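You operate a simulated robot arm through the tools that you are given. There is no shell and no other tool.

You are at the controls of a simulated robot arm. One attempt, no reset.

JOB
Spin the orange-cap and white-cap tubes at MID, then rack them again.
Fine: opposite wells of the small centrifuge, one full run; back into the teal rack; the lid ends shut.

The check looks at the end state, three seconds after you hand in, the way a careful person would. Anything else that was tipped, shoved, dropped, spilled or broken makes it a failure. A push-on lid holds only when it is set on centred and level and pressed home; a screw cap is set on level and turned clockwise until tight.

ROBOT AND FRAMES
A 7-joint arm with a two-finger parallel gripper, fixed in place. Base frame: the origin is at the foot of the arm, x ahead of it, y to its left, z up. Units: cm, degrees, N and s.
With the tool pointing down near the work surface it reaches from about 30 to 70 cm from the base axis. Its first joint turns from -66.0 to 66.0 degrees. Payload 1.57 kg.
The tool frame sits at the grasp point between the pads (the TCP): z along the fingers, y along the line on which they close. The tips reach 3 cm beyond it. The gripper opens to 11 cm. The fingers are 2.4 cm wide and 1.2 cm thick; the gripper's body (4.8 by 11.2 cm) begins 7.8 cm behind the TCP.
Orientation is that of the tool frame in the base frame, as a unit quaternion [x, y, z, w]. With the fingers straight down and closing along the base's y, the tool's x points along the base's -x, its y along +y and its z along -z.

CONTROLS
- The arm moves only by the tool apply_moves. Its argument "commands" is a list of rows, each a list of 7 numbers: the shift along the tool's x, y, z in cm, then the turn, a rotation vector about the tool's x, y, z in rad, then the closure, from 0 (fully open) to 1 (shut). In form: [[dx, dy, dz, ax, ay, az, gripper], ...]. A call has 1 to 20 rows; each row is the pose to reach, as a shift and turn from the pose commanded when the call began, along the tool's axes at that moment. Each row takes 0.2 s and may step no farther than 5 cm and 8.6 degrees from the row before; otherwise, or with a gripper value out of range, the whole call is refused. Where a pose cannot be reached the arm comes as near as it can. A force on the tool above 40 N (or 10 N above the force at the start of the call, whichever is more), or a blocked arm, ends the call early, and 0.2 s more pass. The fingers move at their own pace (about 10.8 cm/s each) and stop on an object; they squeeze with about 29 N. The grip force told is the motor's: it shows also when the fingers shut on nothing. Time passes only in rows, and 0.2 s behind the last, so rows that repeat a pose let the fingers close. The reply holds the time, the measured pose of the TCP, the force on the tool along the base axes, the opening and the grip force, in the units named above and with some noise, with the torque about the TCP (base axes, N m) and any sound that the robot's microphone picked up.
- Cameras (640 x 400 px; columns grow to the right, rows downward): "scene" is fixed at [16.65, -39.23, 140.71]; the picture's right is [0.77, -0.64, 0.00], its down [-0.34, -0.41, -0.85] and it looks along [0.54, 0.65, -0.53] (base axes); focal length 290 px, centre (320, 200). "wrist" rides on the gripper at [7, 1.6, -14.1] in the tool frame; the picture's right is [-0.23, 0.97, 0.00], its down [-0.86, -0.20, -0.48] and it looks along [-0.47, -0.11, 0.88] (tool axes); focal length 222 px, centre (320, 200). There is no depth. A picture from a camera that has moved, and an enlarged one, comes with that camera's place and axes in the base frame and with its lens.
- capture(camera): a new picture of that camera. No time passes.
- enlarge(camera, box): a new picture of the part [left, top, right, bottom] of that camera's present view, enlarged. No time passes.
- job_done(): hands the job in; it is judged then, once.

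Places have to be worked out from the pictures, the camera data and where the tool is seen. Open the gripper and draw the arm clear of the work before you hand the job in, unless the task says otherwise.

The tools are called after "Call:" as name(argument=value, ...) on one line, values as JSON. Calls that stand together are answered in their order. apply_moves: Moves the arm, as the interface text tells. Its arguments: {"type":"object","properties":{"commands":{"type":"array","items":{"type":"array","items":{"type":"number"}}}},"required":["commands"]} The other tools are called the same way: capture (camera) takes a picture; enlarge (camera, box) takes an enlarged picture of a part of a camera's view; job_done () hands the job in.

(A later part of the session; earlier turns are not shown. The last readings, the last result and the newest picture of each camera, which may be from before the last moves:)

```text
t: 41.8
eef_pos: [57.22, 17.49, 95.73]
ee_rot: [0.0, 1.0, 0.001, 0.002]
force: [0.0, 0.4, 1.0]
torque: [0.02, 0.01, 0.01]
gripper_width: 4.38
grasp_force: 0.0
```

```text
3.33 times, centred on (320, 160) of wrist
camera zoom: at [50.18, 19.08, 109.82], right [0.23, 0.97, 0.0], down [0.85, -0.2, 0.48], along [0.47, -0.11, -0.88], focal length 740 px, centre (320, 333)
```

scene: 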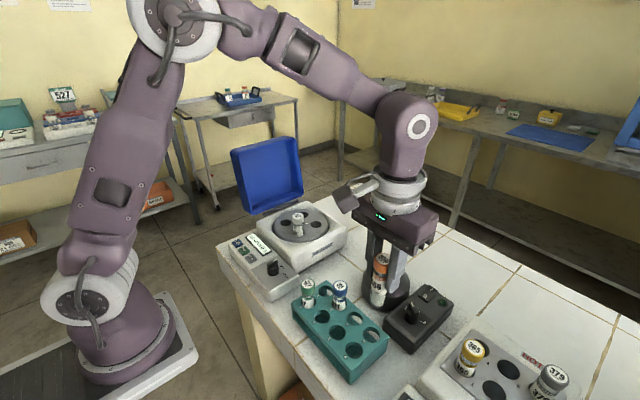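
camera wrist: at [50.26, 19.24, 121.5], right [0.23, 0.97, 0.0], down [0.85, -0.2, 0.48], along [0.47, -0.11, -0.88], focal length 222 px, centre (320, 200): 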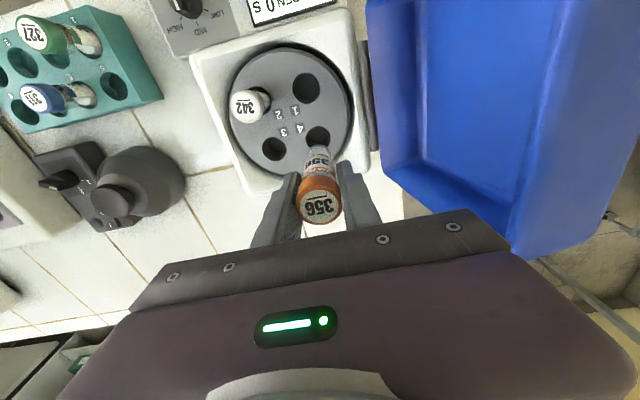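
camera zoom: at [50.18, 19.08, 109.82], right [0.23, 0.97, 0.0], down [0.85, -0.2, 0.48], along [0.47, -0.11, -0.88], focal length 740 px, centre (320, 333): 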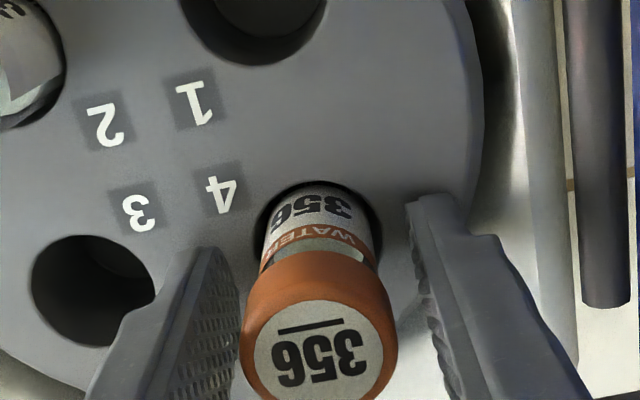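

Both tubes are seated in opposite wells 2 and 4. I rise clear and back off, then study the lid geometry.

Call:
apply_moves(commands=[[0, 0, -2, 0, 0, 0, 0.6], [0, 0, -5, 0, 0, 0, 0.6], [0, 0, -9, 0, 0, 0, 0.6], [0, 0, -13, 0, 0, 0, 0.6], [2.5, -2.5, -17, 0, 0, 0, 0.6], [5, -5, -20, 0, 0, 0, 0.6], [8, -7, -23, 0, 0, 0, 0.6], [11, -9, -26, 0, 0, 0, 0.6]])

Call:
capture(camera="wrist")

Call:
capture(camera="scene")

Call:
enlarge(camera="scene", box=[215, 120, 355, 260])

```text
refused: row 5 steps farther than a row can; nothing moved
```

```text
taken
camera wrist: at [50.18, 19.08, 109.82], right [0.23, 0.97, 0.0], down [0.85, -0.2, 0.48], along [0.47, -0.11, -0.88], focal length 222 px, centre (320, 200)
```

wrist: 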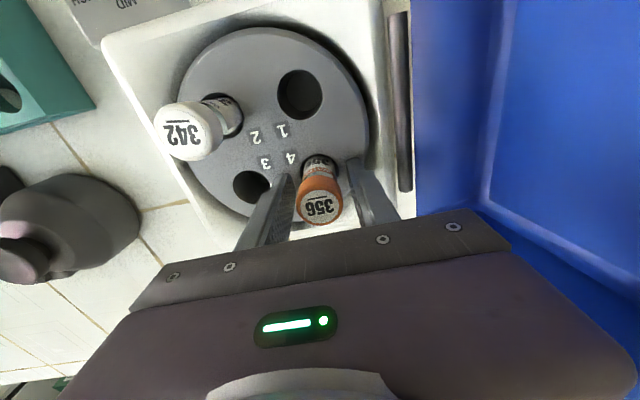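

```text
taken
```

scene: 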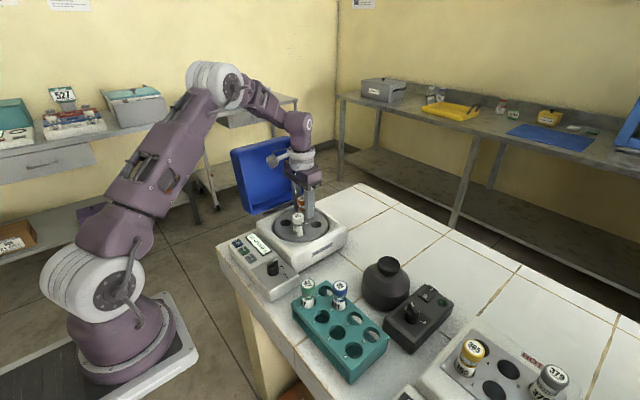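

```text
2.86 times, centred on (285, 190) of scene
camera zoom: at [16.65, -39.23, 140.71], right [0.77, -0.64, 0.0], down [-0.34, -0.41, -0.85], along [0.54, 0.65, -0.53], focal length 828 px, centre (420, 229)
```

zoom: 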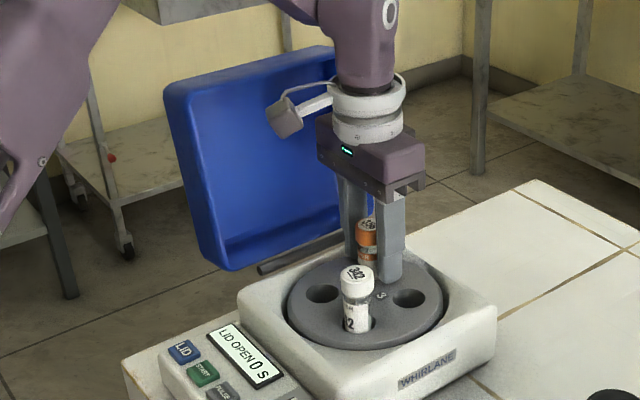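

The row step was too large and nothing moved. I redo the retreat with smaller steps.

Call:
apply_moves(commands=[[0, 0, -2, 0, 0, 0, 0.6], [0, 0, -5, 0, 0, 0, 0.6], [0, 0, -9, 0, 0, 0, 0.6], [0, 0, -13, 0, 0, 0, 0.6], [2, -2, -16, 0, 0, 0, 0.6], [4, -4, -19, 0, 0, 0, 0.6], [6.5, -6, -22, 0, 0, 0, 0.6], [9, -8, -25, 0, 0, 0, 0.6]])

Call:
capture(camera="wrist")

Call:
enlarge(camera="scene", box=[215, 120, 355, 260])

```text
t: 43.6
eef_pos: [48.06, 9.34, 120.58]
ee_rot: [0.0, 1.0, 0.001, 0.002]
force: [0.1, -0.1, 0.6]
torque: [0.03, 0.0, 0.03]
gripper_width: 4.39
grasp_force: 0.0
```

```text
taken
camera wrist: at [41.06, 10.98, 134.63], right [0.23, 0.97, 0.0], down [0.85, -0.2, 0.48], along [0.47, -0.11, -0.88], focal length 222 px, centre (320, 200)
```

wrist: 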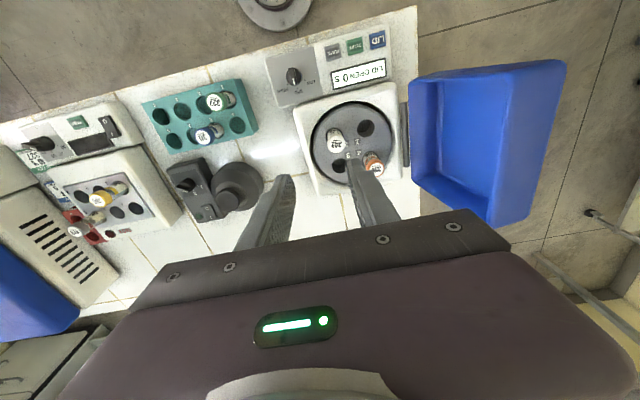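

```text
2.86 times, centred on (285, 190) of scene
camera zoom: at [16.65, -39.23, 140.71], right [0.77, -0.64, 0.0], down [-0.34, -0.41, -0.85], along [0.54, 0.65, -0.53], focal length 828 px, centre (420, 229)
```

zoom: 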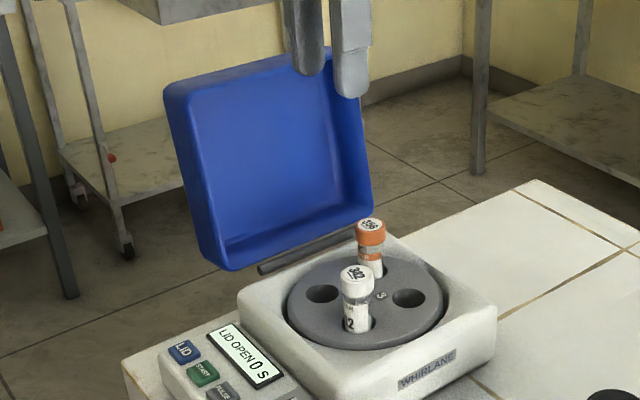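

I enlarge the lid in the wrist view to triangulate its corners against the scene view.

Call:
enlarge(camera="wrist", box=[390, 50, 590, 240])

Call:
enlarge(camera="scene", box=[220, 120, 320, 225])

```text
2.11 times, centred on (490, 145) of wrist
camera zoom: at [41.06, 10.98, 134.63], right [0.23, 0.97, 0.0], down [0.85, -0.2, 0.48], along [0.47, -0.11, -0.88], focal length 468 px, centre (-38, 316)
```

zoom: 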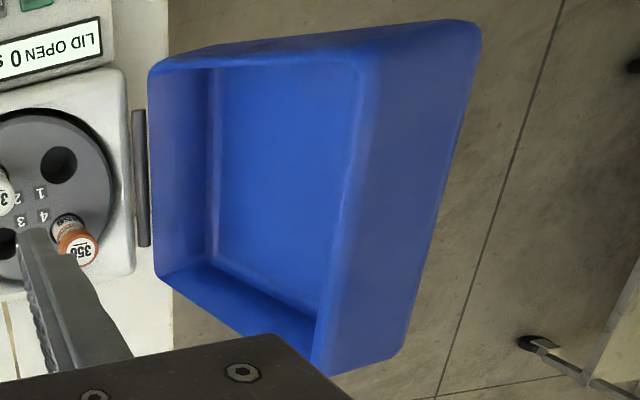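

```text
3.81 times, centred on (270, 172) of scene
camera zoom: at [16.65, -39.23, 140.71], right [0.77, -0.64, 0.0], down [-0.34, -0.41, -0.85], along [0.54, 0.65, -0.53], focal length 1104 px, centre (510, 305)
```

zoom: 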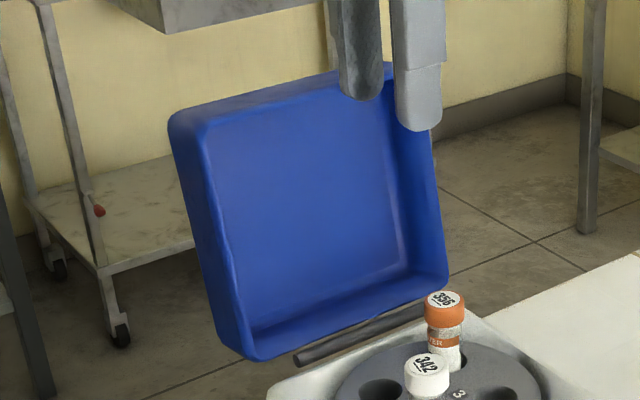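

I place the lid's rim plane through the hinge at about y 25, z 92. Its free edge is near (27, 112), its back top edge near y 33.5, z 110, and it spans x≈45–64, open about 100°. I close the fingers and go over the top to a point behind the lid.

Call:
apply_moves(commands=[[-0.5, 4, -1, 0, 0, 0, 0.8], [-1, 8.4, -1, 0, 0, 0, 1], [-1.7, 12.8, -1, 0, 0, 0, 1], [-2.4, 17.2, -1, 0, 0, 0, 1], [-3, 21.6, -1, 0, 0, 0, 1], [-3.5, 25.5, -1, 0, 0, 0, 1], [-4, 29.2, -1, 0, 0, 0, 1]])

Call:
capture(camera="wrist")

Call:
capture(camera="scene")

```text
t: 45.2
eef_pos: [47.46, 32.52, 119.31]
ee_rot: [-0.002, 1.0, 0.002, 0.002]
force: [-0.3, 0.2, 0.3]
torque: [0.01, -0.03, 0.0]
gripper_width: 0.0
grasp_force: 21.2
out of reach, approached as far as the arm can: row 5, 6, 7
```

```text
taken
camera wrist: at [40.43, 34.02, 133.36], right [0.23, 0.97, 0.0], down [0.85, -0.2, 0.48], along [0.47, -0.11, -0.88], focal length 222 px, centre (320, 200)
```

wrist: 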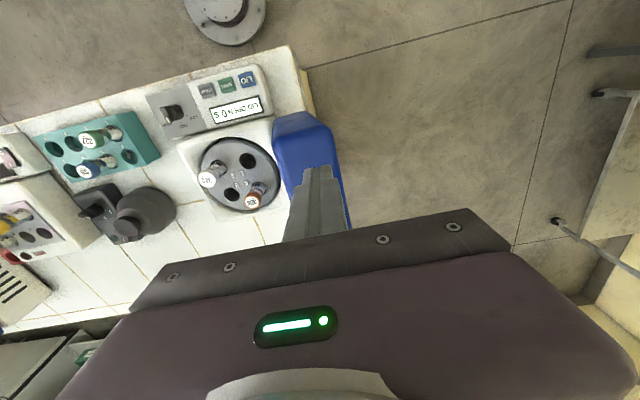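

```text
taken
```

scene: 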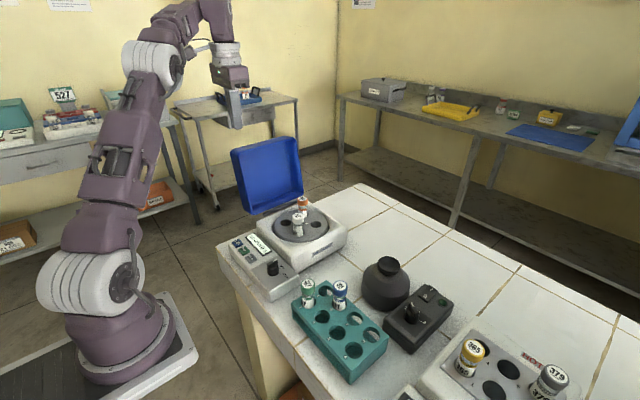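

The arm cannot reach that far out at this height. I go around the lid's near side (x<44) at a lower height instead. First I move back toward smaller x to get a known pose.

Call:
apply_moves(commands=[[3, -1, 0, 0, 0, 0, 1], [6, -2, 0, 0, 0, 0, 1], [9, -3, 0, 0, 0, 0, 1]])

```text
t: 46.0
eef_pos: [38.59, 29.75, 119.07]
ee_rot: [-0.001, 1.0, 0.0, 0.002]
force: [-0.4, 0.7, 0.0]
torque: [0.0, -0.04, 0.02]
gripper_width: 0.0
grasp_force: 21.5
```

Pose is known again. I lower beside the lid and move past its back plane in y, keeping x≈38.6.

Call:
apply_moves(commands=[[0, 2.5, 2.5, 0, 0, 0, 1], [0, 5, 5, 0, 0, 0, 1], [0, 7.5, 7.5, 0, 0, 0, 1], [0, 9.3, 9.5, 0, 0, 0, 1]])

Call:
capture(camera="wrist")

Call:
enlarge(camera="scene", box=[180, 80, 340, 230])

```text
t: 47.0
eef_pos: [38.4, 38.93, 109.47]
ee_rot: [-0.001, 1.0, 0.001, 0.003]
force: [0.1, 0.4, -0.8]
torque: [-0.04, -0.01, -0.02]
gripper_width: 0.0
grasp_force: 21.2
```

```text
taken
camera wrist: at [31.37, 40.64, 123.66], right [0.23, 0.97, 0.0], down [0.85, -0.2, 0.48], along [0.47, -0.11, -0.88], focal length 222 px, centre (320, 200)
```

wrist: 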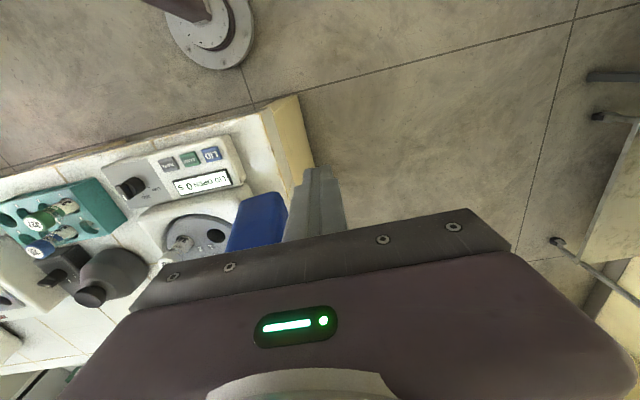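

```text
2.67 times, centred on (260, 155) of scene
camera zoom: at [16.65, -39.23, 140.71], right [0.77, -0.64, 0.0], down [-0.34, -0.41, -0.85], along [0.54, 0.65, -0.53], focal length 773 px, centre (480, 320)
```

zoom: 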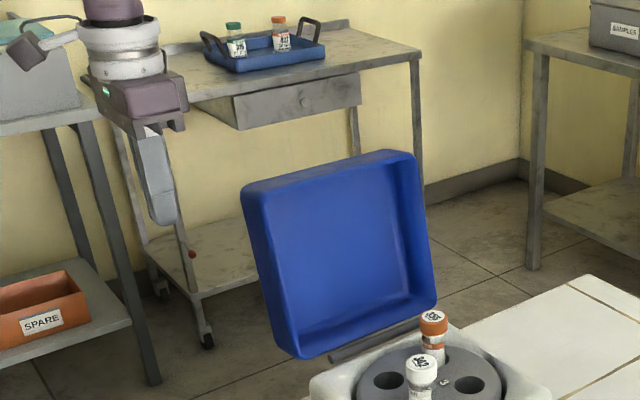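

The lid is fully visible: its back top-left corner is near (45.3, 33.5, 110). I slide in +x to x≈48 behind the lid, at y≈39.

Call:
apply_moves(commands=[[-3, 0, 0.3, 0, 0, 0, 1], [-6, 0, 0.6, 0, 0, 0, 1], [-9.5, 0, 0.8, 0, 0, 0, 1]])

Call:
capture(camera="wrist")

Call:
enlarge(camera="scene", box=[180, 80, 340, 230])

```text
t: 47.8
eef_pos: [47.79, 39.15, 109.19]
ee_rot: [0.0, 1.0, 0.002, 0.002]
force: [0.6, -0.2, 0.4]
torque: [0.01, 0.04, 0.0]
gripper_width: 0.0
grasp_force: 21.2
```

```text
taken
camera wrist: at [40.87, 40.72, 123.19], right [0.23, 0.97, 0.0], down [0.85, -0.2, 0.48], along [0.47, -0.11, -0.88], focal length 222 px, centre (320, 200)
```

wrist: 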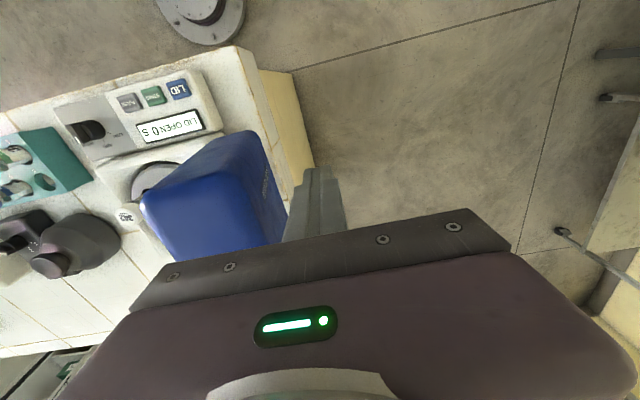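

```text
2.67 times, centred on (260, 155) of scene
camera zoom: at [16.65, -39.23, 140.71], right [0.77, -0.64, 0.0], down [-0.34, -0.41, -0.85], along [0.54, 0.65, -0.53], focal length 773 px, centre (480, 320)
```

zoom: 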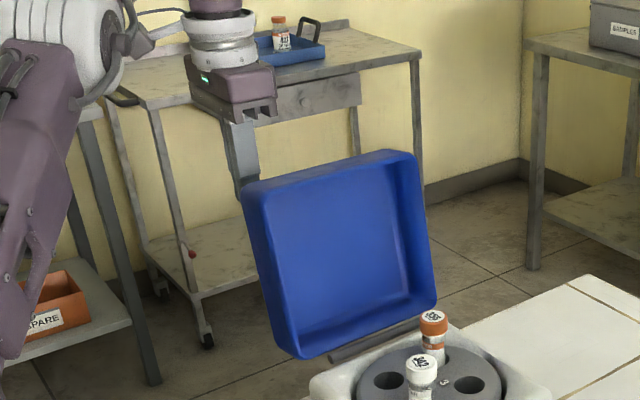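

The fingers are behind the lid. I push gently in -y, 1 cm per row, watching the force.

Call:
apply_moves(commands=[[0, -1.5, 0, 0, 0, 0, 1], [0, -3, 0, 0, 0, 0, 1], [0, -4, 0, 0, 0, 0, 1], [0, -5, 0, 0, 0, 0, 1], [0, -6, 0, 0, 0, 0, 1], [0, -7, 0, 0, 0, 0, 1]])

Call:
enlarge(camera="scene", box=[180, 80, 340, 230])

Call:
capture(camera="wrist")

```text
t: 49.2
eef_pos: [48.03, 32.12, 109.11]
ee_rot: [-0.001, 1.0, 0.001, 0.002]
force: [-0.4, 2.2, 2.0]
torque: [-0.04, 0.04, -0.05]
gripper_width: 0.02
grasp_force: 21.7
```

```text
2.67 times, centred on (260, 155) of scene
camera zoom: at [16.65, -39.22, 140.71], right [0.77, -0.64, 0.0], down [-0.34, -0.41, -0.85], along [0.54, 0.65, -0.53], focal length 773 px, centre (480, 320)
```

zoom: 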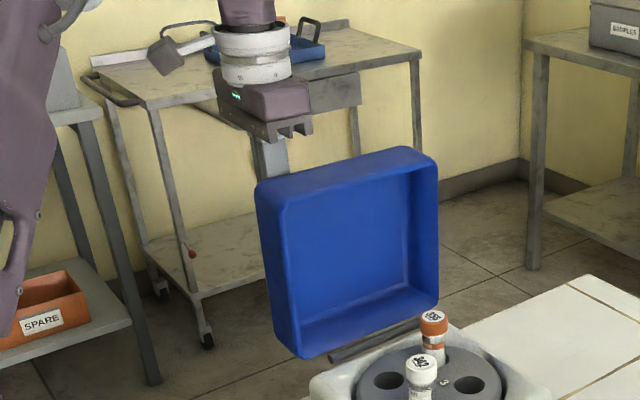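

```text
taken
camera wrist: at [40.97, 33.73, 123.06], right [0.23, 0.97, 0.0], down [0.85, -0.2, 0.48], along [0.47, -0.11, -0.88], focal length 222 px, centre (320, 200)
```

wrist: 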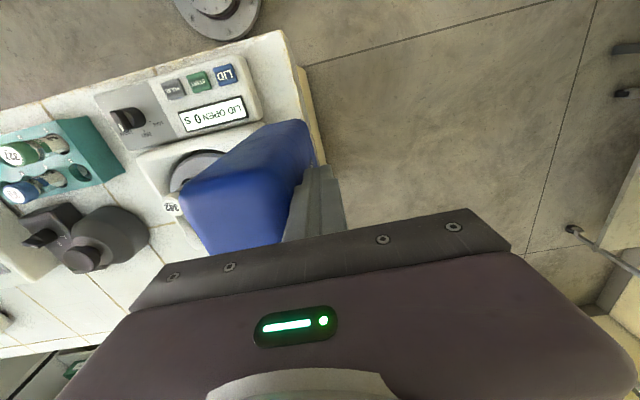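

The lid follows with only about 2 N. I continue pushing in -y.

Call:
apply_moves(commands=[[0, -1, 0, 0, 0, 0, 1], [0, -2, 0, 0, 0, 0, 1], [0, -3, 0, 0, 0, 0, 1], [0, -4, 0, 0, 0, 0, 1], [0, -5, 0, 0, 0, 0, 1]])

Call:
enlarge(camera="scene", box=[180, 80, 340, 230])

```text
t: 50.4
eef_pos: [48.11, 27.17, 108.91]
ee_rot: [0.0, 1.0, 0.0, 0.002]
force: [-1.3, 2.5, 5.3]
torque: [0.01, 0.07, -0.03]
gripper_width: 0.01
grasp_force: 22.3
```

```text
2.67 times, centred on (260, 155) of scene
camera zoom: at [16.64, -39.23, 140.71], right [0.77, -0.64, 0.0], down [-0.34, -0.41, -0.85], along [0.54, 0.65, -0.53], focal length 773 px, centre (480, 320)
```

zoom: 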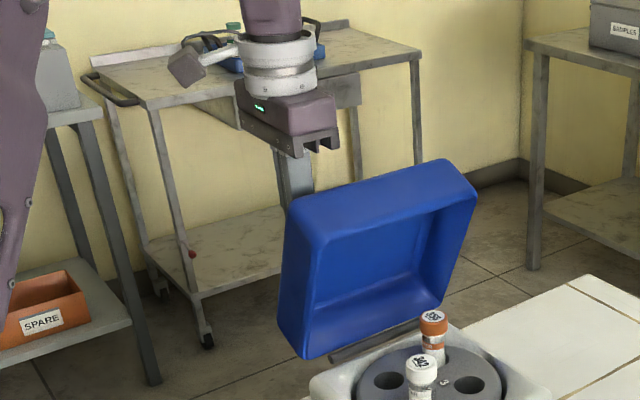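

The lid is past vertical, about 66° from closed, and moving smoothly. I follow the arc downwards to about 35°.

Call:
apply_moves(commands=[[0, -1.1, -0.1, 0, 0, 0, 1], [0, -2.2, -0.2, 0, 0, 0, 1], [0, -3.3, -0.2, 0, 0, 0, 1], [0, -4.3, -0.2, 0, 0, 0, 1], [0, -5.5, 0.1, 0, 0, 0, 1], [0, -6.7, 0.5, 0, 0, 0, 1], [0, -7.9, 1.1, 0, 0, 0, 1]])

Call:
enlarge(camera="scene", box=[180, 80, 340, 230])

```text
t: 52.0
eef_pos: [48.13, 19.28, 107.87]
ee_rot: [-0.002, 1.0, 0.001, 0.002]
force: [0.3, 0.4, 3.0]
torque: [-0.04, 0.02, 0.01]
gripper_width: 0.02
grasp_force: 21.4
```

```text
2.67 times, centred on (260, 155) of scene
camera zoom: at [16.65, -39.23, 140.71], right [0.77, -0.64, 0.0], down [-0.34, -0.41, -0.85], along [0.54, 0.65, -0.53], focal length 773 px, centre (480, 320)
```

zoom: 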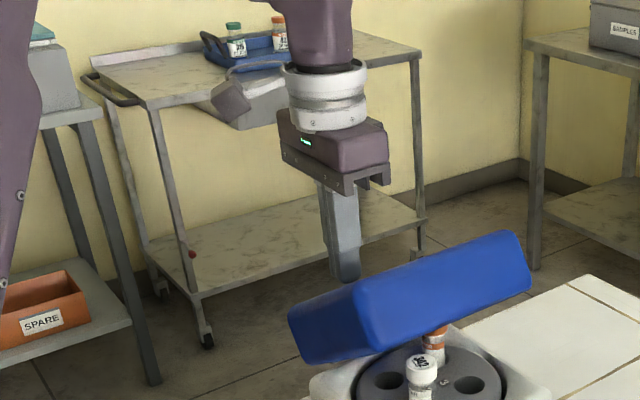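

The lid follows in a controlled way at about 35°. I continue along the arc down to nearly closed.

Call:
apply_moves(commands=[[0, -0.9, 0.5, 0, 0, 0, 1], [0, -1.8, 1.1, 0, 0, 0, 1], [0, -2.5, 1.7, 0, 0, 0, 1], [0, -3.2, 2.3, 0, 0, 0, 1], [0, -3.8, 2.9, 0, 0, 0, 1], [0, -4.4, 3.5, 0, 0, 0, 1], [0, -4.9, 4.1, 0, 0, 0, 1], [0, -5.35, 4.75, 0, 0, 0, 1]])

Call:
enlarge(camera="scene", box=[200, 120, 360, 270])

```text
t: 53.8
eef_pos: [48.0, 13.85, 103.04]
ee_rot: [-0.001, 1.0, 0.0, 0.002]
force: [-0.8, 0.7, 1.1]
torque: [-0.02, 0.03, 0.0]
gripper_width: 0.0
grasp_force: 21.2
```

```text
2.67 times, centred on (280, 195) of scene
camera zoom: at [16.65, -39.23, 140.71], right [0.77, -0.64, 0.0], down [-0.34, -0.41, -0.85], along [0.54, 0.65, -0.53], focal length 773 px, centre (427, 213)
```

zoom: 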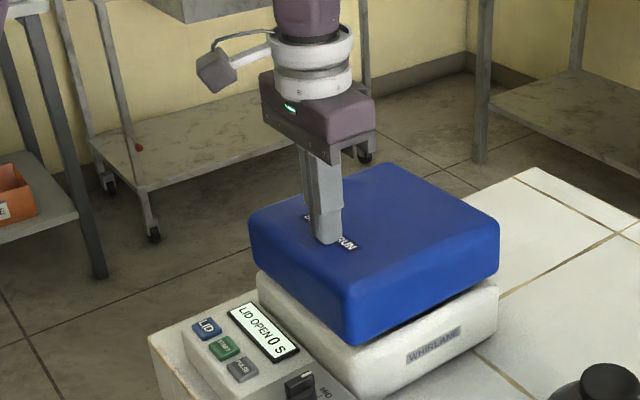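

The lid is nearly shut, with a small front gap. I press further down until it meets the housing.

Call:
apply_moves(commands=[[0, -0.3, 0.5, 0, 0, 0, 1], [0, -0.6, 1.0, 0, 0, 0, 1], [0, -0.8, 1.4, 0, 0, 0, 1]])

Call:
enlarge(camera="scene", box=[200, 120, 360, 270])

```text
t: 54.3
eef_pos: [48.07, 13.6, 102.61]
ee_rot: [-0.001, 1.0, 0.002, 0.005]
force: [-5.7, -1.7, 11.8]
torque: [-0.04, 0.33, -0.04]
gripper_width: 0.02
grasp_force: 21.9
stopped in row 2: the force on the tool passed its limit at 54 N (the readings are from after the stop); the commanded pose is now the measured one
```

```text
2.67 times, centred on (280, 195) of scene
camera zoom: at [16.61, -39.24, 140.71], right [0.77, -0.64, 0.0], down [-0.34, -0.41, -0.85], along [0.54, 0.65, -0.53], focal length 773 px, centre (427, 213)
```

zoom: 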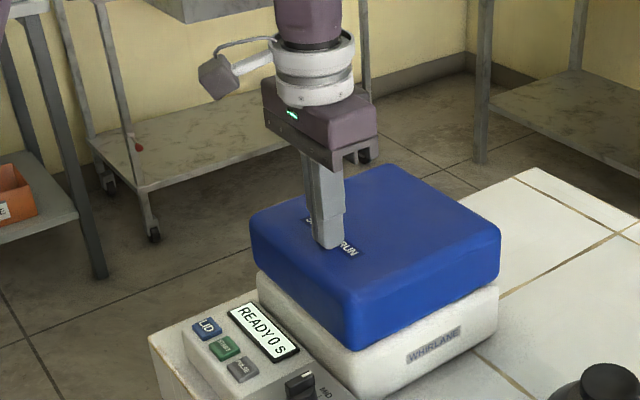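

The display now reads READY 0 S and the lid is shut. I lift off and move above the START button at about (37.9, 17.9) with closed fingers.

Call:
apply_moves(commands=[[0, 0, -2, 0, 0, 0, 1], [0, 0, -4.5, 0, 0, 0, 1], [3.5, 1.5, -4.5, 0, 0, 0, 1], [7, 3, -4.5, 0, 0, 0, 1], [10.1, 4.3, -3, 0, 0, 0, 1], [10.1, 4.3, 0.5, 0, 0, 0, 1], [10.1, 4.3, 4.5, 0, 0, 0, 1]])

Call:
capture(camera="wrist")

Call:
enlarge(camera="wrist", box=[250, 100, 390, 220])

Call:
enlarge(camera="scene", box=[200, 180, 320, 300])

```text
t: 55.9
eef_pos: [37.93, 17.81, 98.16]
ee_rot: [0.0, 1.0, 0.004, 0.005]
force: [0.9, 0.1, 0.2]
torque: [0.0, -0.01, -0.01]
gripper_width: 0.02
grasp_force: 21.0
```

```text
taken
camera wrist: at [30.85, 19.38, 112.17], right [0.23, 0.97, 0.01], down [0.85, -0.2, 0.49], along [0.48, -0.1, -0.87], focal length 222 px, centre (320, 200)
```

wrist: 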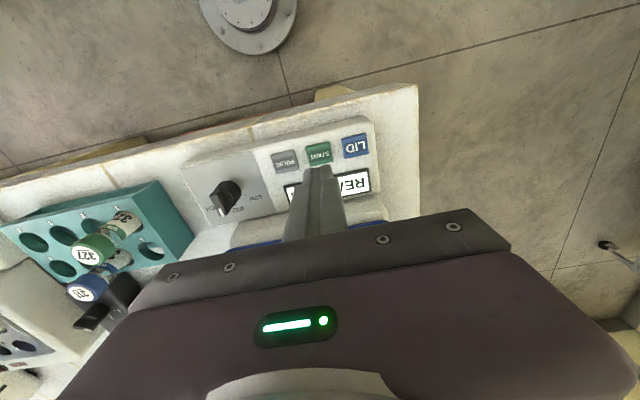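

```text
3.33 times, centred on (320, 160) of wrist
camera zoom: at [30.85, 19.38, 112.17], right [0.23, 0.97, 0.01], down [0.85, -0.2, 0.49], along [0.48, -0.1, -0.87], focal length 740 px, centre (320, 333)
```

zoom: 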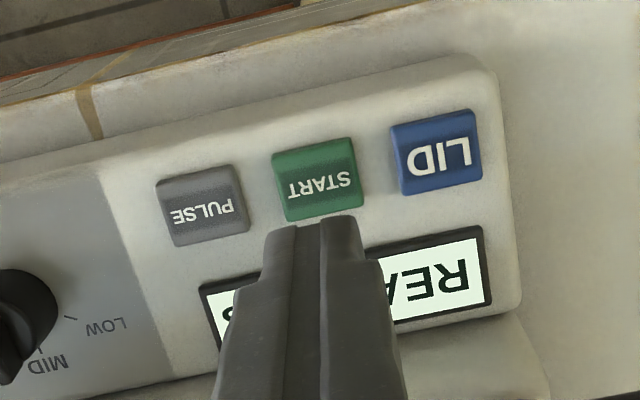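

```text
3.33 times, centred on (260, 240) of scene
camera zoom: at [16.65, -39.23, 140.71], right [0.77, -0.64, 0.0], down [-0.34, -0.41, -0.85], along [0.54, 0.65, -0.53], focal length 966 px, centre (520, 67)
```

zoom: 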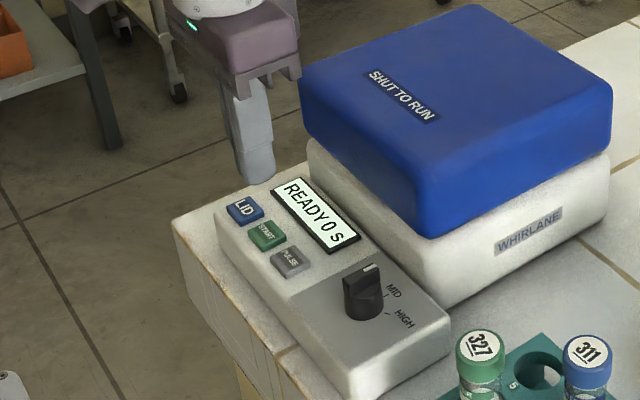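

"SHUT TO RUN" is on the lid and the display shows READY. The START button is almost directly under the fingertips, about 0.15 cm toward the base. I lower gently and press.

Call:
apply_moves(commands=[[0.15, -0.08, 2, 0, 0, 0, 1], [0.15, -0.08, 4, 0, 0, 0, 1], [0.15, -0.08, 4.6, 0, 0, 0, 1], [0.15, -0.08, 4.9, 0, 0, 0, 1]])

Call:
enlarge(camera="wrist", box=[250, 100, 390, 220])

Call:
enlarge(camera="scene", box=[210, 210, 290, 280])

```text
t: 56.9
eef_pos: [37.89, 17.99, 93.06]
ee_rot: [-0.002, 1.0, 0.003, 0.004]
force: [0.3, 0.0, 0.4]
torque: [0.02, 0.02, -0.04]
gripper_width: 0.0
grasp_force: 21.6
```

```text
3.33 times, centred on (320, 160) of wrist
camera zoom: at [30.76, 19.35, 107.17], right [0.23, 0.97, 0.01], down [0.85, -0.2, 0.49], along [0.48, -0.1, -0.87], focal length 740 px, centre (320, 333)
```

zoom: 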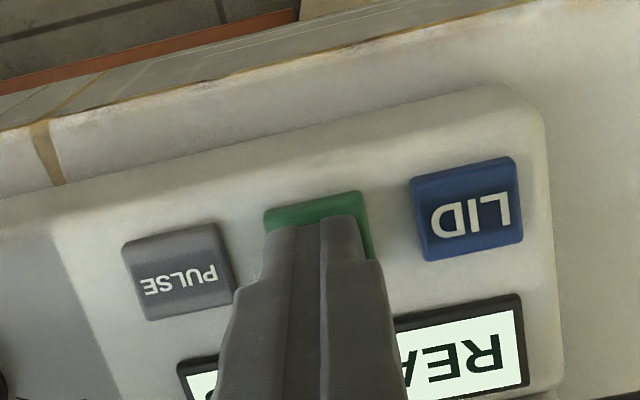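

```text
5.71 times, centred on (250, 245) of scene
camera zoom: at [16.65, -39.23, 140.71], right [0.77, -0.64, 0.0], down [-0.34, -0.41, -0.85], along [0.54, 0.65, -0.53], focal length 1656 px, centre (720, -57)
```

zoom: 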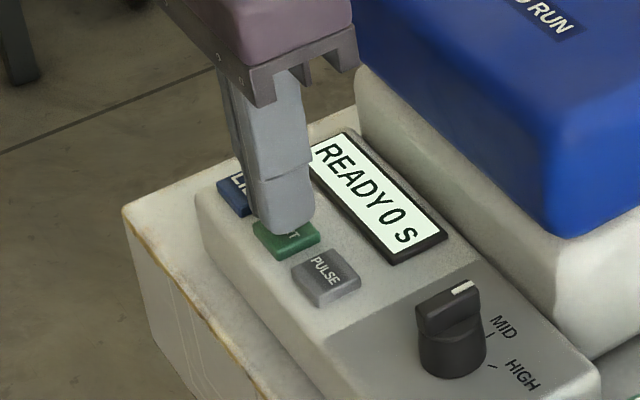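

The tip is right over START with no contact yet. I lower in 0.2 cm steps to press it.

Call:
apply_moves(commands=[[0, 0, 0.2, 0, 0, 0, 1], [0, 0, 0.4, 0, 0, 0, 1], [0, 0, 0.6, 0, 0, 0, 1], [0, 0, 0.8, 0, 0, 0, 1]])

Call:
enlarge(camera="scene", box=[210, 210, 290, 280])

```text
t: 57.9
eef_pos: [37.92, 17.85, 92.33]
ee_rot: [-0.001, 1.0, 0.003, 0.005]
force: [-0.5, -0.5, 2.5]
torque: [0.0, 0.1, 0.0]
gripper_width: 0.0
grasp_force: 21.1
heard: click
```

```text
5.71 times, centred on (250, 245) of scene
camera zoom: at [16.64, -39.23, 140.71], right [0.77, -0.64, 0.0], down [-0.34, -0.41, -0.85], along [0.54, 0.65, -0.53], focal length 1656 px, centre (720, -57)
```

zoom: 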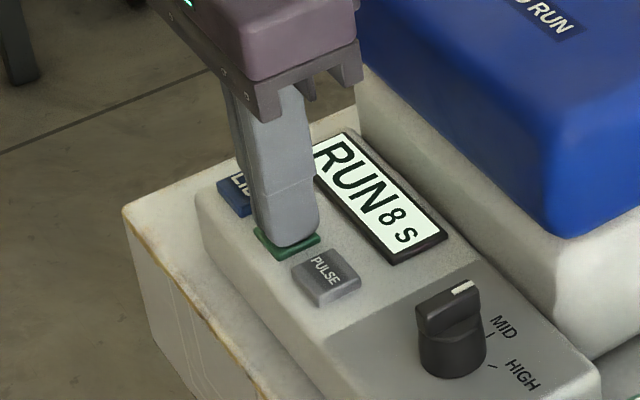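

Click heard and the display shows RUN 8 s. I lift off the button and wait out the run.

Call:
apply_moves(commands=[[0, 0, -1.5, 0, 0, 0, 1], [0, 0, -4, 0, 0, 0, 1], [0, 0, -7, 0, 0, 0, 1], [0, 0, -7, 0, 0, 0, 1], [0, 0, -7, 0, 0, 0, 1], [0, 0, -7, 0, 0, 0, 1], [0, 0, -7, 0, 0, 0, 1], [0, 0, -7, 0, 0, 0, 1], [0, 0, -7, 0, 0, 0, 1], [0, 0, -7, 0, 0, 0, 1], [0, 0, -7, 0, 0, 0, 1], [0, 0, -7, 0, 0, 0, 1], [0, 0, -7, 0, 0, 0, 1], [0, 0, -7, 0, 0, 0, 1], [0, 0, -7, 0, 0, 0, 1], [0, 0, -7, 0, 0, 0, 1], [0, 0, -7, 0, 0, 0, 1], [0, 0, -7, 0, 0, 0, 1], [0, 0, -7, 0, 0, 0, 1], [0, 0, -7, 0, 0, 0, 1]])

Call:
enlarge(camera="scene", box=[200, 180, 320, 300])

```text
t: 62.1
eef_pos: [37.99, 17.8, 99.21]
ee_rot: [-0.001, 1.0, 0.003, 0.005]
force: [0.0, 0.6, -0.1]
torque: [0.01, -0.01, 0.0]
gripper_width: 0.01
grasp_force: 21.6
```

```text
3.33 times, centred on (260, 240) of scene
camera zoom: at [16.65, -39.23, 140.71], right [0.77, -0.64, 0.0], down [-0.34, -0.41, -0.85], along [0.54, 0.65, -0.53], focal length 966 px, centre (520, 67)
```

zoom: 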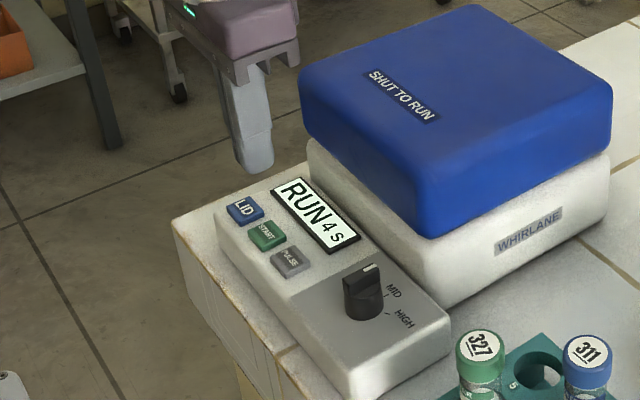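

RUN shows 4 s left. I keep still and wait until the run finishes.

Call:
apply_moves(commands=[[0, 0, 0, 0, 0, 0, 1], [0, 0, 0, 0, 0, 0, 1], [0, 0, 0, 0, 0, 0, 1], [0, 0, 0, 0, 0, 0, 1], [0, 0, 0, 0, 0, 0, 1], [0, 0, 0, 0, 0, 0, 1], [0, 0, 0, 0, 0, 0, 1], [0, 0, 0, 0, 0, 0, 1], [0, 0, 0, 0, 0, 0, 1], [0, 0, 0, 0, 0, 0, 1], [0, 0, 0, 0, 0, 0, 1], [0, 0, 0, 0, 0, 0, 1], [0, 0, 0, 0, 0, 0, 1], [0, 0, 0, 0, 0, 0, 1], [0, 0, 0, 0, 0, 0, 1], [0, 0, 0, 0, 0, 0, 1], [0, 0, 0, 0, 0, 0, 1], [0, 0, 0, 0, 0, 0, 1], [0, 0, 0, 0, 0, 0, 1], [0, 0, 0, 0, 0, 0, 1]])

Call:
enlarge(camera="scene", box=[200, 180, 320, 300])

```text
t: 66.3
eef_pos: [37.92, 17.74, 99.26]
ee_rot: [0.0, 1.0, 0.003, 0.004]
force: [-0.6, 0.1, 0.5]
torque: [0.0, 0.01, 0.01]
gripper_width: 0.0
grasp_force: 21.4
```

```text
3.33 times, centred on (260, 240) of scene
camera zoom: at [16.65, -39.23, 140.71], right [0.77, -0.64, 0.0], down [-0.34, -0.41, -0.85], along [0.54, 0.65, -0.53], focal length 966 px, centre (520, 67)
```

zoom: 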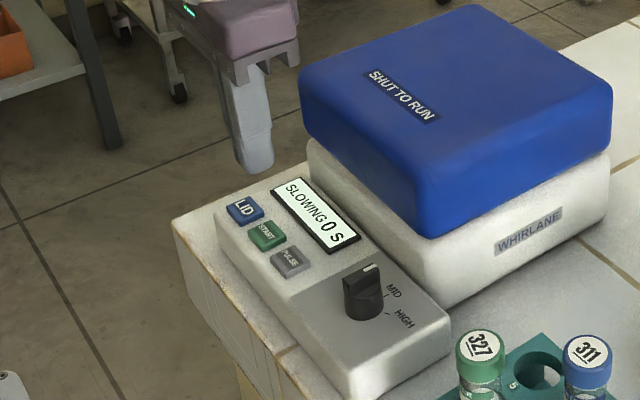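

The display reads SLOWING 0 s. I wait for the rotor to come to a complete stop.

Call:
apply_moves(commands=[[0, 0, 0, 0, 0, 0, 1], [0, 0, 0, 0, 0, 0, 1], [0, 0, 0, 0, 0, 0, 1], [0, 0, 0, 0, 0, 0, 1], [0, 0, 0, 0, 0, 0, 1], [0, 0, 0, 0, 0, 0, 1], [0, 0, 0, 0, 0, 0, 1], [0, 0, 0, 0, 0, 0, 1], [0, 0, 0, 0, 0, 0, 1], [0, 0, 0, 0, 0, 0, 1], [0, 0, 0, 0, 0, 0, 1], [0, 0, 0, 0, 0, 0, 1], [0, 0, 0, 0, 0, 0, 1], [0, 0, 0, 0, 0, 0, 1], [0, 0, 0, 0, 0, 0, 1], [0, 0, 0, 0, 0, 0, 1]])

Call:
enlarge(camera="scene", box=[200, 180, 320, 300])

```text
t: 69.7
eef_pos: [38.02, 17.76, 99.25]
ee_rot: [-0.001, 1.0, 0.003, 0.005]
force: [1.0, 0.1, -0.9]
torque: [0.01, 0.0, -0.01]
gripper_width: 0.0
grasp_force: 21.1
```

```text
3.33 times, centred on (260, 240) of scene
camera zoom: at [16.65, -39.23, 140.71], right [0.77, -0.64, 0.0], down [-0.34, -0.41, -0.85], along [0.54, 0.65, -0.53], focal length 966 px, centre (520, 67)
```

zoom: 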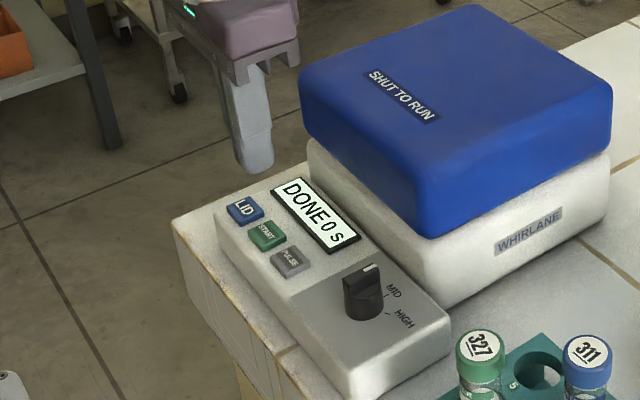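

The display reads DONE. I move over the LID button at about (37.9, 21.7) and press it.

Call:
apply_moves(commands=[[0, 2, 0, 0, 0, 0, 1], [0, 3.85, 0, 0, 0, 0, 1], [0, 3.85, 3, 0, 0, 0, 1], [0, 3.85, 5.5, 0, 0, 0, 1]])

Call:
enlarge(camera="wrist", box=[250, 100, 390, 220])

Call:
enlarge(camera="scene", box=[210, 200, 290, 270])

```text
t: 70.7
eef_pos: [38.17, 21.61, 93.58]
ee_rot: [0.001, 1.0, 0.004, 0.006]
force: [-1.2, -0.1, -0.5]
torque: [0.0, -0.03, -0.02]
gripper_width: 0.0
grasp_force: 20.9
```

```text
3.33 times, centred on (320, 160) of wrist
camera zoom: at [31.02, 23.21, 107.68], right [0.23, 0.97, 0.01], down [0.85, -0.2, 0.49], along [0.48, -0.1, -0.87], focal length 740 px, centre (320, 333)
```

zoom: 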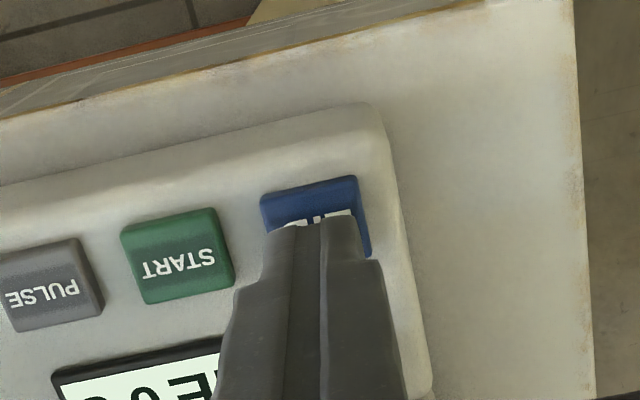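

```text
5.71 times, centred on (250, 235) of scene
camera zoom: at [16.65, -39.23, 140.71], right [0.77, -0.64, 0.0], down [-0.34, -0.41, -0.85], along [0.54, 0.65, -0.53], focal length 1656 px, centre (720, 0)
```

zoom: 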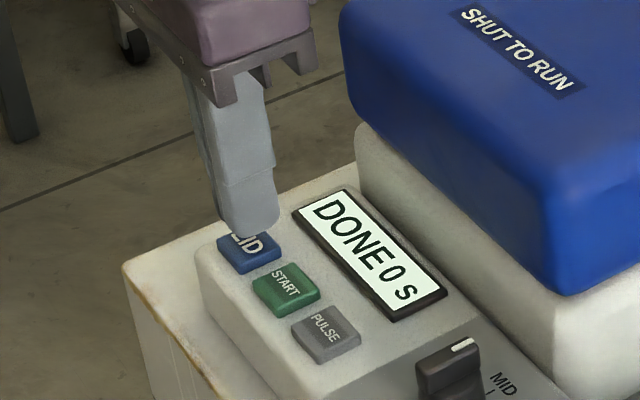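

The tip is over the LID button. I press down in 0.2 cm steps.

Call:
apply_moves(commands=[[0.1, 0.1, 0.4, 0, 0, 0, 1], [0.1, 0.1, 0.7, 0, 0, 0, 1], [0.1, 0.1, 0.9, 0, 0, 0, 1], [0.1, 0.1, 1.1, 0, 0, 0, 1], [0.1, 0.1, 1.3, 0, 0, 0, 1]])

Call:
enlarge(camera="scene", box=[200, 120, 360, 290])

```text
t: 71.9
eef_pos: [37.89, 21.79, 92.59]
ee_rot: [-0.001, 1.0, 0.005, 0.005]
force: [-0.5, 0.0, 2.0]
torque: [-0.02, 0.02, 0.0]
gripper_width: 0.04
grasp_force: 21.5
heard: click
```

```text
2.35 times, centred on (280, 205) of scene
camera zoom: at [16.65, -39.23, 140.71], right [0.77, -0.64, 0.0], down [-0.34, -0.41, -0.85], along [0.54, 0.65, -0.53], focal length 682 px, centre (414, 188)
```

zoom: 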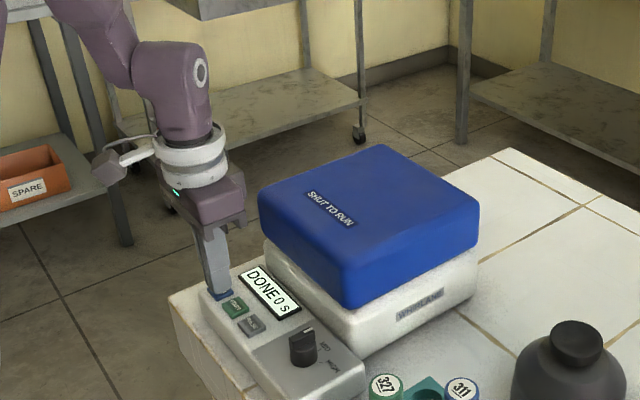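

Click heard. I lift off and give the lid time to open.

Call:
apply_moves(commands=[[0, 0, -1.5, 0, 0, 0, 1], [0, 0, -4, 0, 0, 0, 1], [0, 0, -7, 0, 0, 0, 1], [0, 0, -7, 0, 0, 0, 1], [0, 0, -7, 0, 0, 0, 1], [0, 0, -7, 0, 0, 0, 1], [0, 0, -7, 0, 0, 0, 1], [0, 0, -7, 0, 0, 0, 1]])

Call:
enlarge(camera="scene", box=[200, 120, 360, 290])

```text
t: 73.7
eef_pos: [37.82, 21.76, 99.57]
ee_rot: [-0.001, 1.0, 0.003, 0.005]
force: [-0.3, -1.1, -0.5]
torque: [-0.02, 0.02, 0.01]
gripper_width: 0.0
grasp_force: 21.4
```

```text
2.35 times, centred on (280, 205) of scene
camera zoom: at [16.65, -39.23, 140.71], right [0.77, -0.64, 0.0], down [-0.34, -0.41, -0.85], along [0.54, 0.65, -0.53], focal length 682 px, centre (414, 188)
```

zoom: 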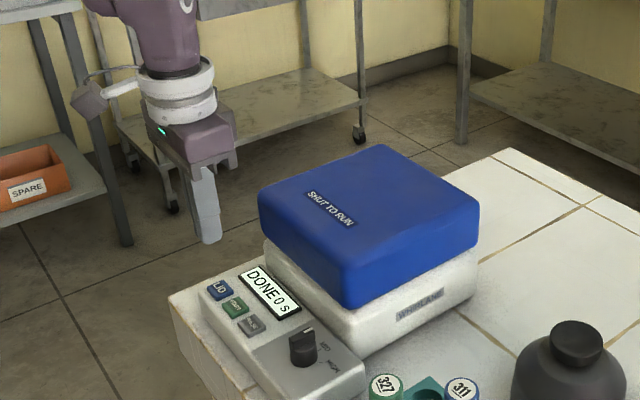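

The lid hasn't sprung up and the display still says DONE. I look closer at its gap to see whether it is just unlatched.

Call:
enlarge(camera="scene", box=[260, 180, 330, 260])

Call:
enlarge(camera="scene", box=[215, 220, 285, 275])

Call:
capture(camera="wrist")

```text
5.00 times, centred on (295, 220) of scene
camera zoom: at [16.65, -39.23, 140.71], right [0.77, -0.64, 0.0], down [-0.34, -0.41, -0.85], along [0.54, 0.65, -0.53], focal length 1449 px, centre (445, 100)
```

zoom: 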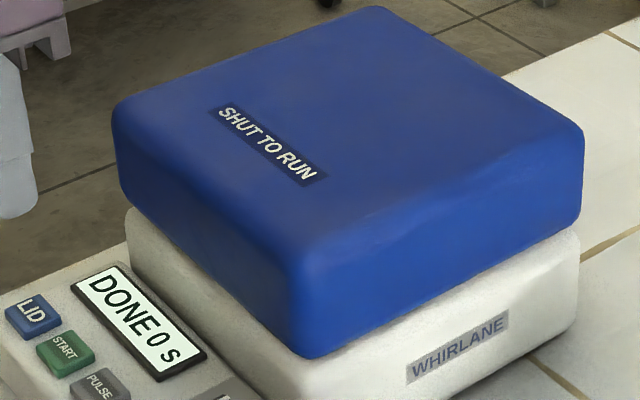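

```text
7.27 times, centred on (250, 248) of scene
camera zoom: at [16.65, -39.23, 140.71], right [0.77, -0.64, 0.0], down [-0.34, -0.41, -0.85], along [0.54, 0.65, -0.53], focal length 2108 px, centre (829, -146)
```

zoom: 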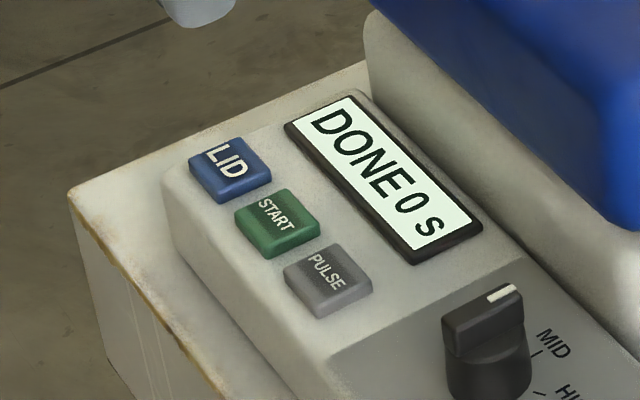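

```text
taken
camera wrist: at [30.72, 23.23, 113.67], right [0.23, 0.97, 0.01], down [0.85, -0.2, 0.49], along [0.47, -0.1, -0.87], focal length 222 px, centre (320, 200)
```

wrist: 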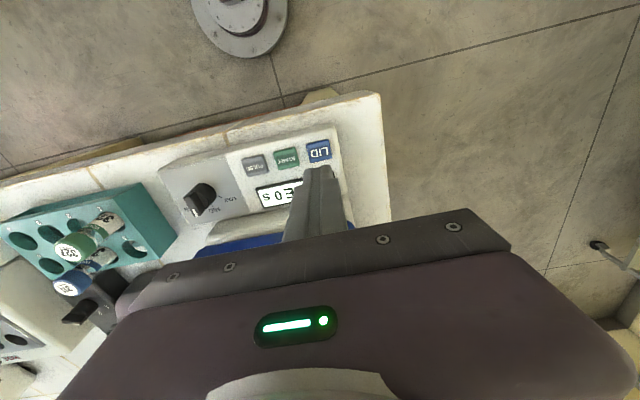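

The lid appears unmoved so far. I wait two more seconds and compare, in case it is slow.

Call:
apply_moves(commands=[[0, 0, 0, 0, 0, 0, 1], [0, 0, 0, 0, 0, 0, 1], [0, 0, 0, 0, 0, 0, 1], [0, 0, 0, 0, 0, 0, 1], [0, 0, 0, 0, 0, 0, 1], [0, 0, 0, 0, 0, 0, 1], [0, 0, 0, 0, 0, 0, 1], [0, 0, 0, 0, 0, 0, 1], [0, 0, 0, 0, 0, 0, 1], [0, 0, 0, 0, 0, 0, 1]])

Call:
enlarge(camera="scene", box=[280, 215, 350, 265])

Call:
enlarge(camera="scene", box=[260, 180, 330, 260])

```text
t: 75.9
eef_pos: [37.88, 21.7, 99.59]
ee_rot: [-0.001, 1.0, 0.003, 0.005]
force: [-0.1, -0.2, -0.2]
torque: [-0.01, -0.03, 0.0]
gripper_width: 0.0
grasp_force: 20.7
```

```text
8.00 times, centred on (315, 240) of scene
camera zoom: at [16.65, -39.23, 140.71], right [0.77, -0.64, 0.0], down [-0.34, -0.41, -0.85], along [0.54, 0.65, -0.53], focal length 2319 px, centre (360, -120)
```

zoom: 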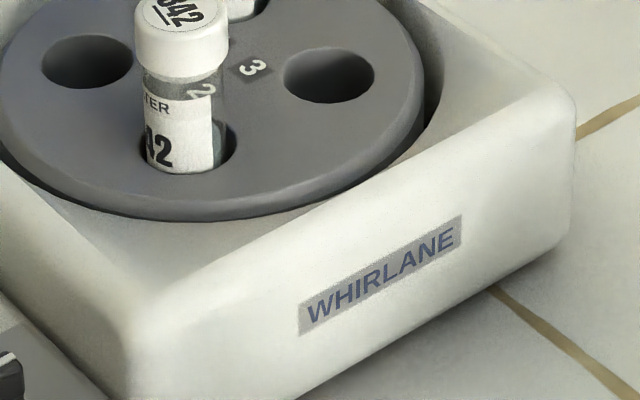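

```text
5.00 times, centred on (295, 220) of scene
camera zoom: at [16.65, -39.23, 140.71], right [0.77, -0.64, 0.0], down [-0.34, -0.41, -0.85], along [0.54, 0.65, -0.53], focal length 1449 px, centre (445, 100)
```

zoom: 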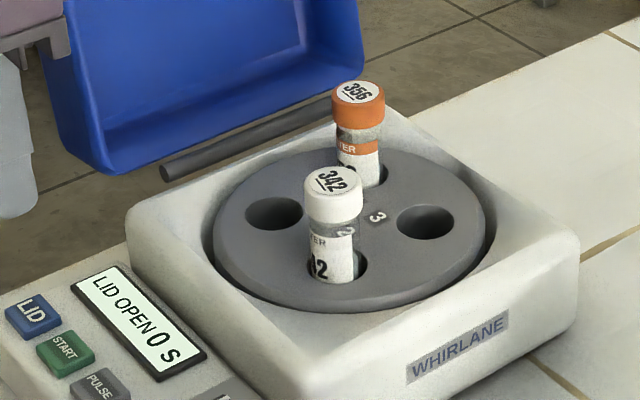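

The lid has opened by itself and the display reads LID OPEN, with both tubes still in the rotor at the same orientation. I rise, correct the small tool tilt, open the fingers and move above the white tube at (51.3, 11.5).

Call:
apply_moves(commands=[[0, -2, -3, 0.006, 0.01, 0, 0.8], [0, -5, -6.5, 0.006, 0.01, 0, 0.6], [-3, -8, -7.5, 0.006, 0.01, 0, 0.55], [-7, -10.2, -7.5, 0.006, 0.01, 0, 0.55], [-11, -10.2, -7.5, 0.006, 0.01, 0, 0.55], [-13.4, -10.2, -7, 0.006, 0.01, 0, 0.55]])

Call:
capture(camera="wrist")

Call:
enlarge(camera="wrist", box=[240, 80, 440, 230])

Call:
enlarge(camera="scene", box=[240, 150, 350, 260])

```text
t: 77.3
eef_pos: [51.23, 11.6, 106.61]
ee_rot: [-0.001, 1.0, 0.0, 0.0]
force: [-0.1, 0.8, -0.9]
torque: [0.04, 0.02, 0.0]
gripper_width: 4.95
grasp_force: 0.0
```

```text
taken
camera wrist: at [44.2, 13.1, 120.66], right [0.23, 0.97, 0.0], down [0.86, -0.2, 0.48], along [0.47, -0.11, -0.88], focal length 222 px, centre (320, 200)
```

wrist: 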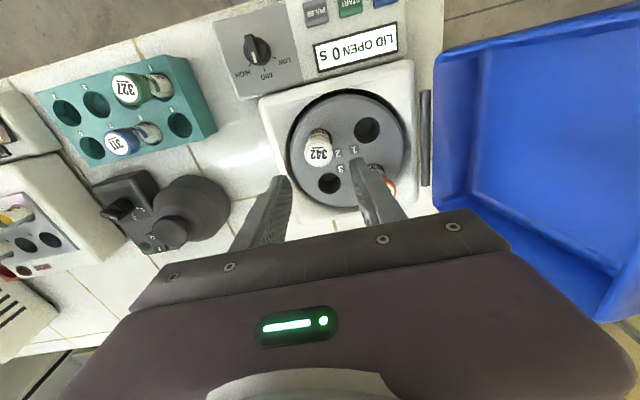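

```text
2.67 times, centred on (340, 155) of wrist
camera zoom: at [44.2, 13.1, 120.66], right [0.23, 0.97, 0.0], down [0.86, -0.2, 0.48], along [0.47, -0.11, -0.88], focal length 592 px, centre (267, 320)
```

zoom: 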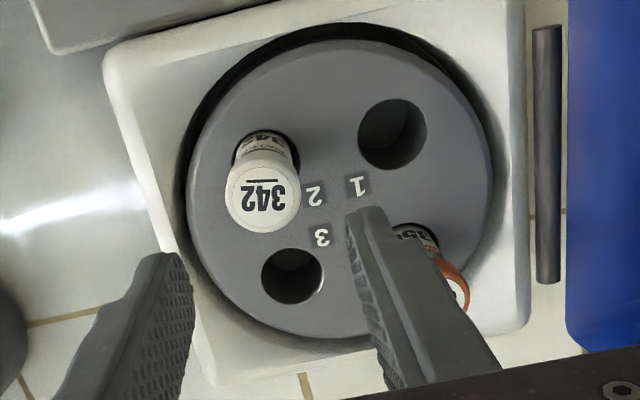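

```text
3.64 times, centred on (295, 205) of scene
camera zoom: at [16.65, -39.23, 140.71], right [0.77, -0.64, 0.0], down [-0.34, -0.41, -0.85], along [0.54, 0.65, -0.53], focal length 1054 px, centre (411, 182)
```

zoom: 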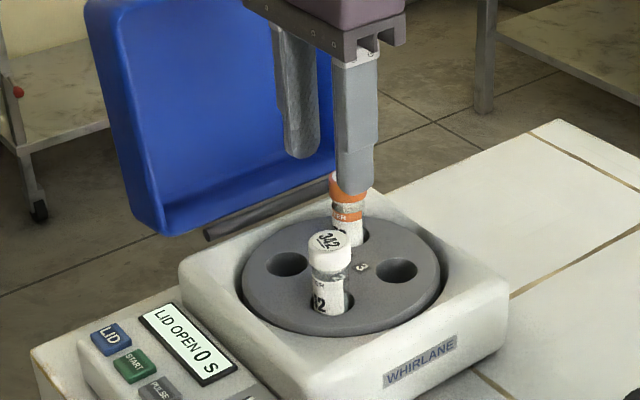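

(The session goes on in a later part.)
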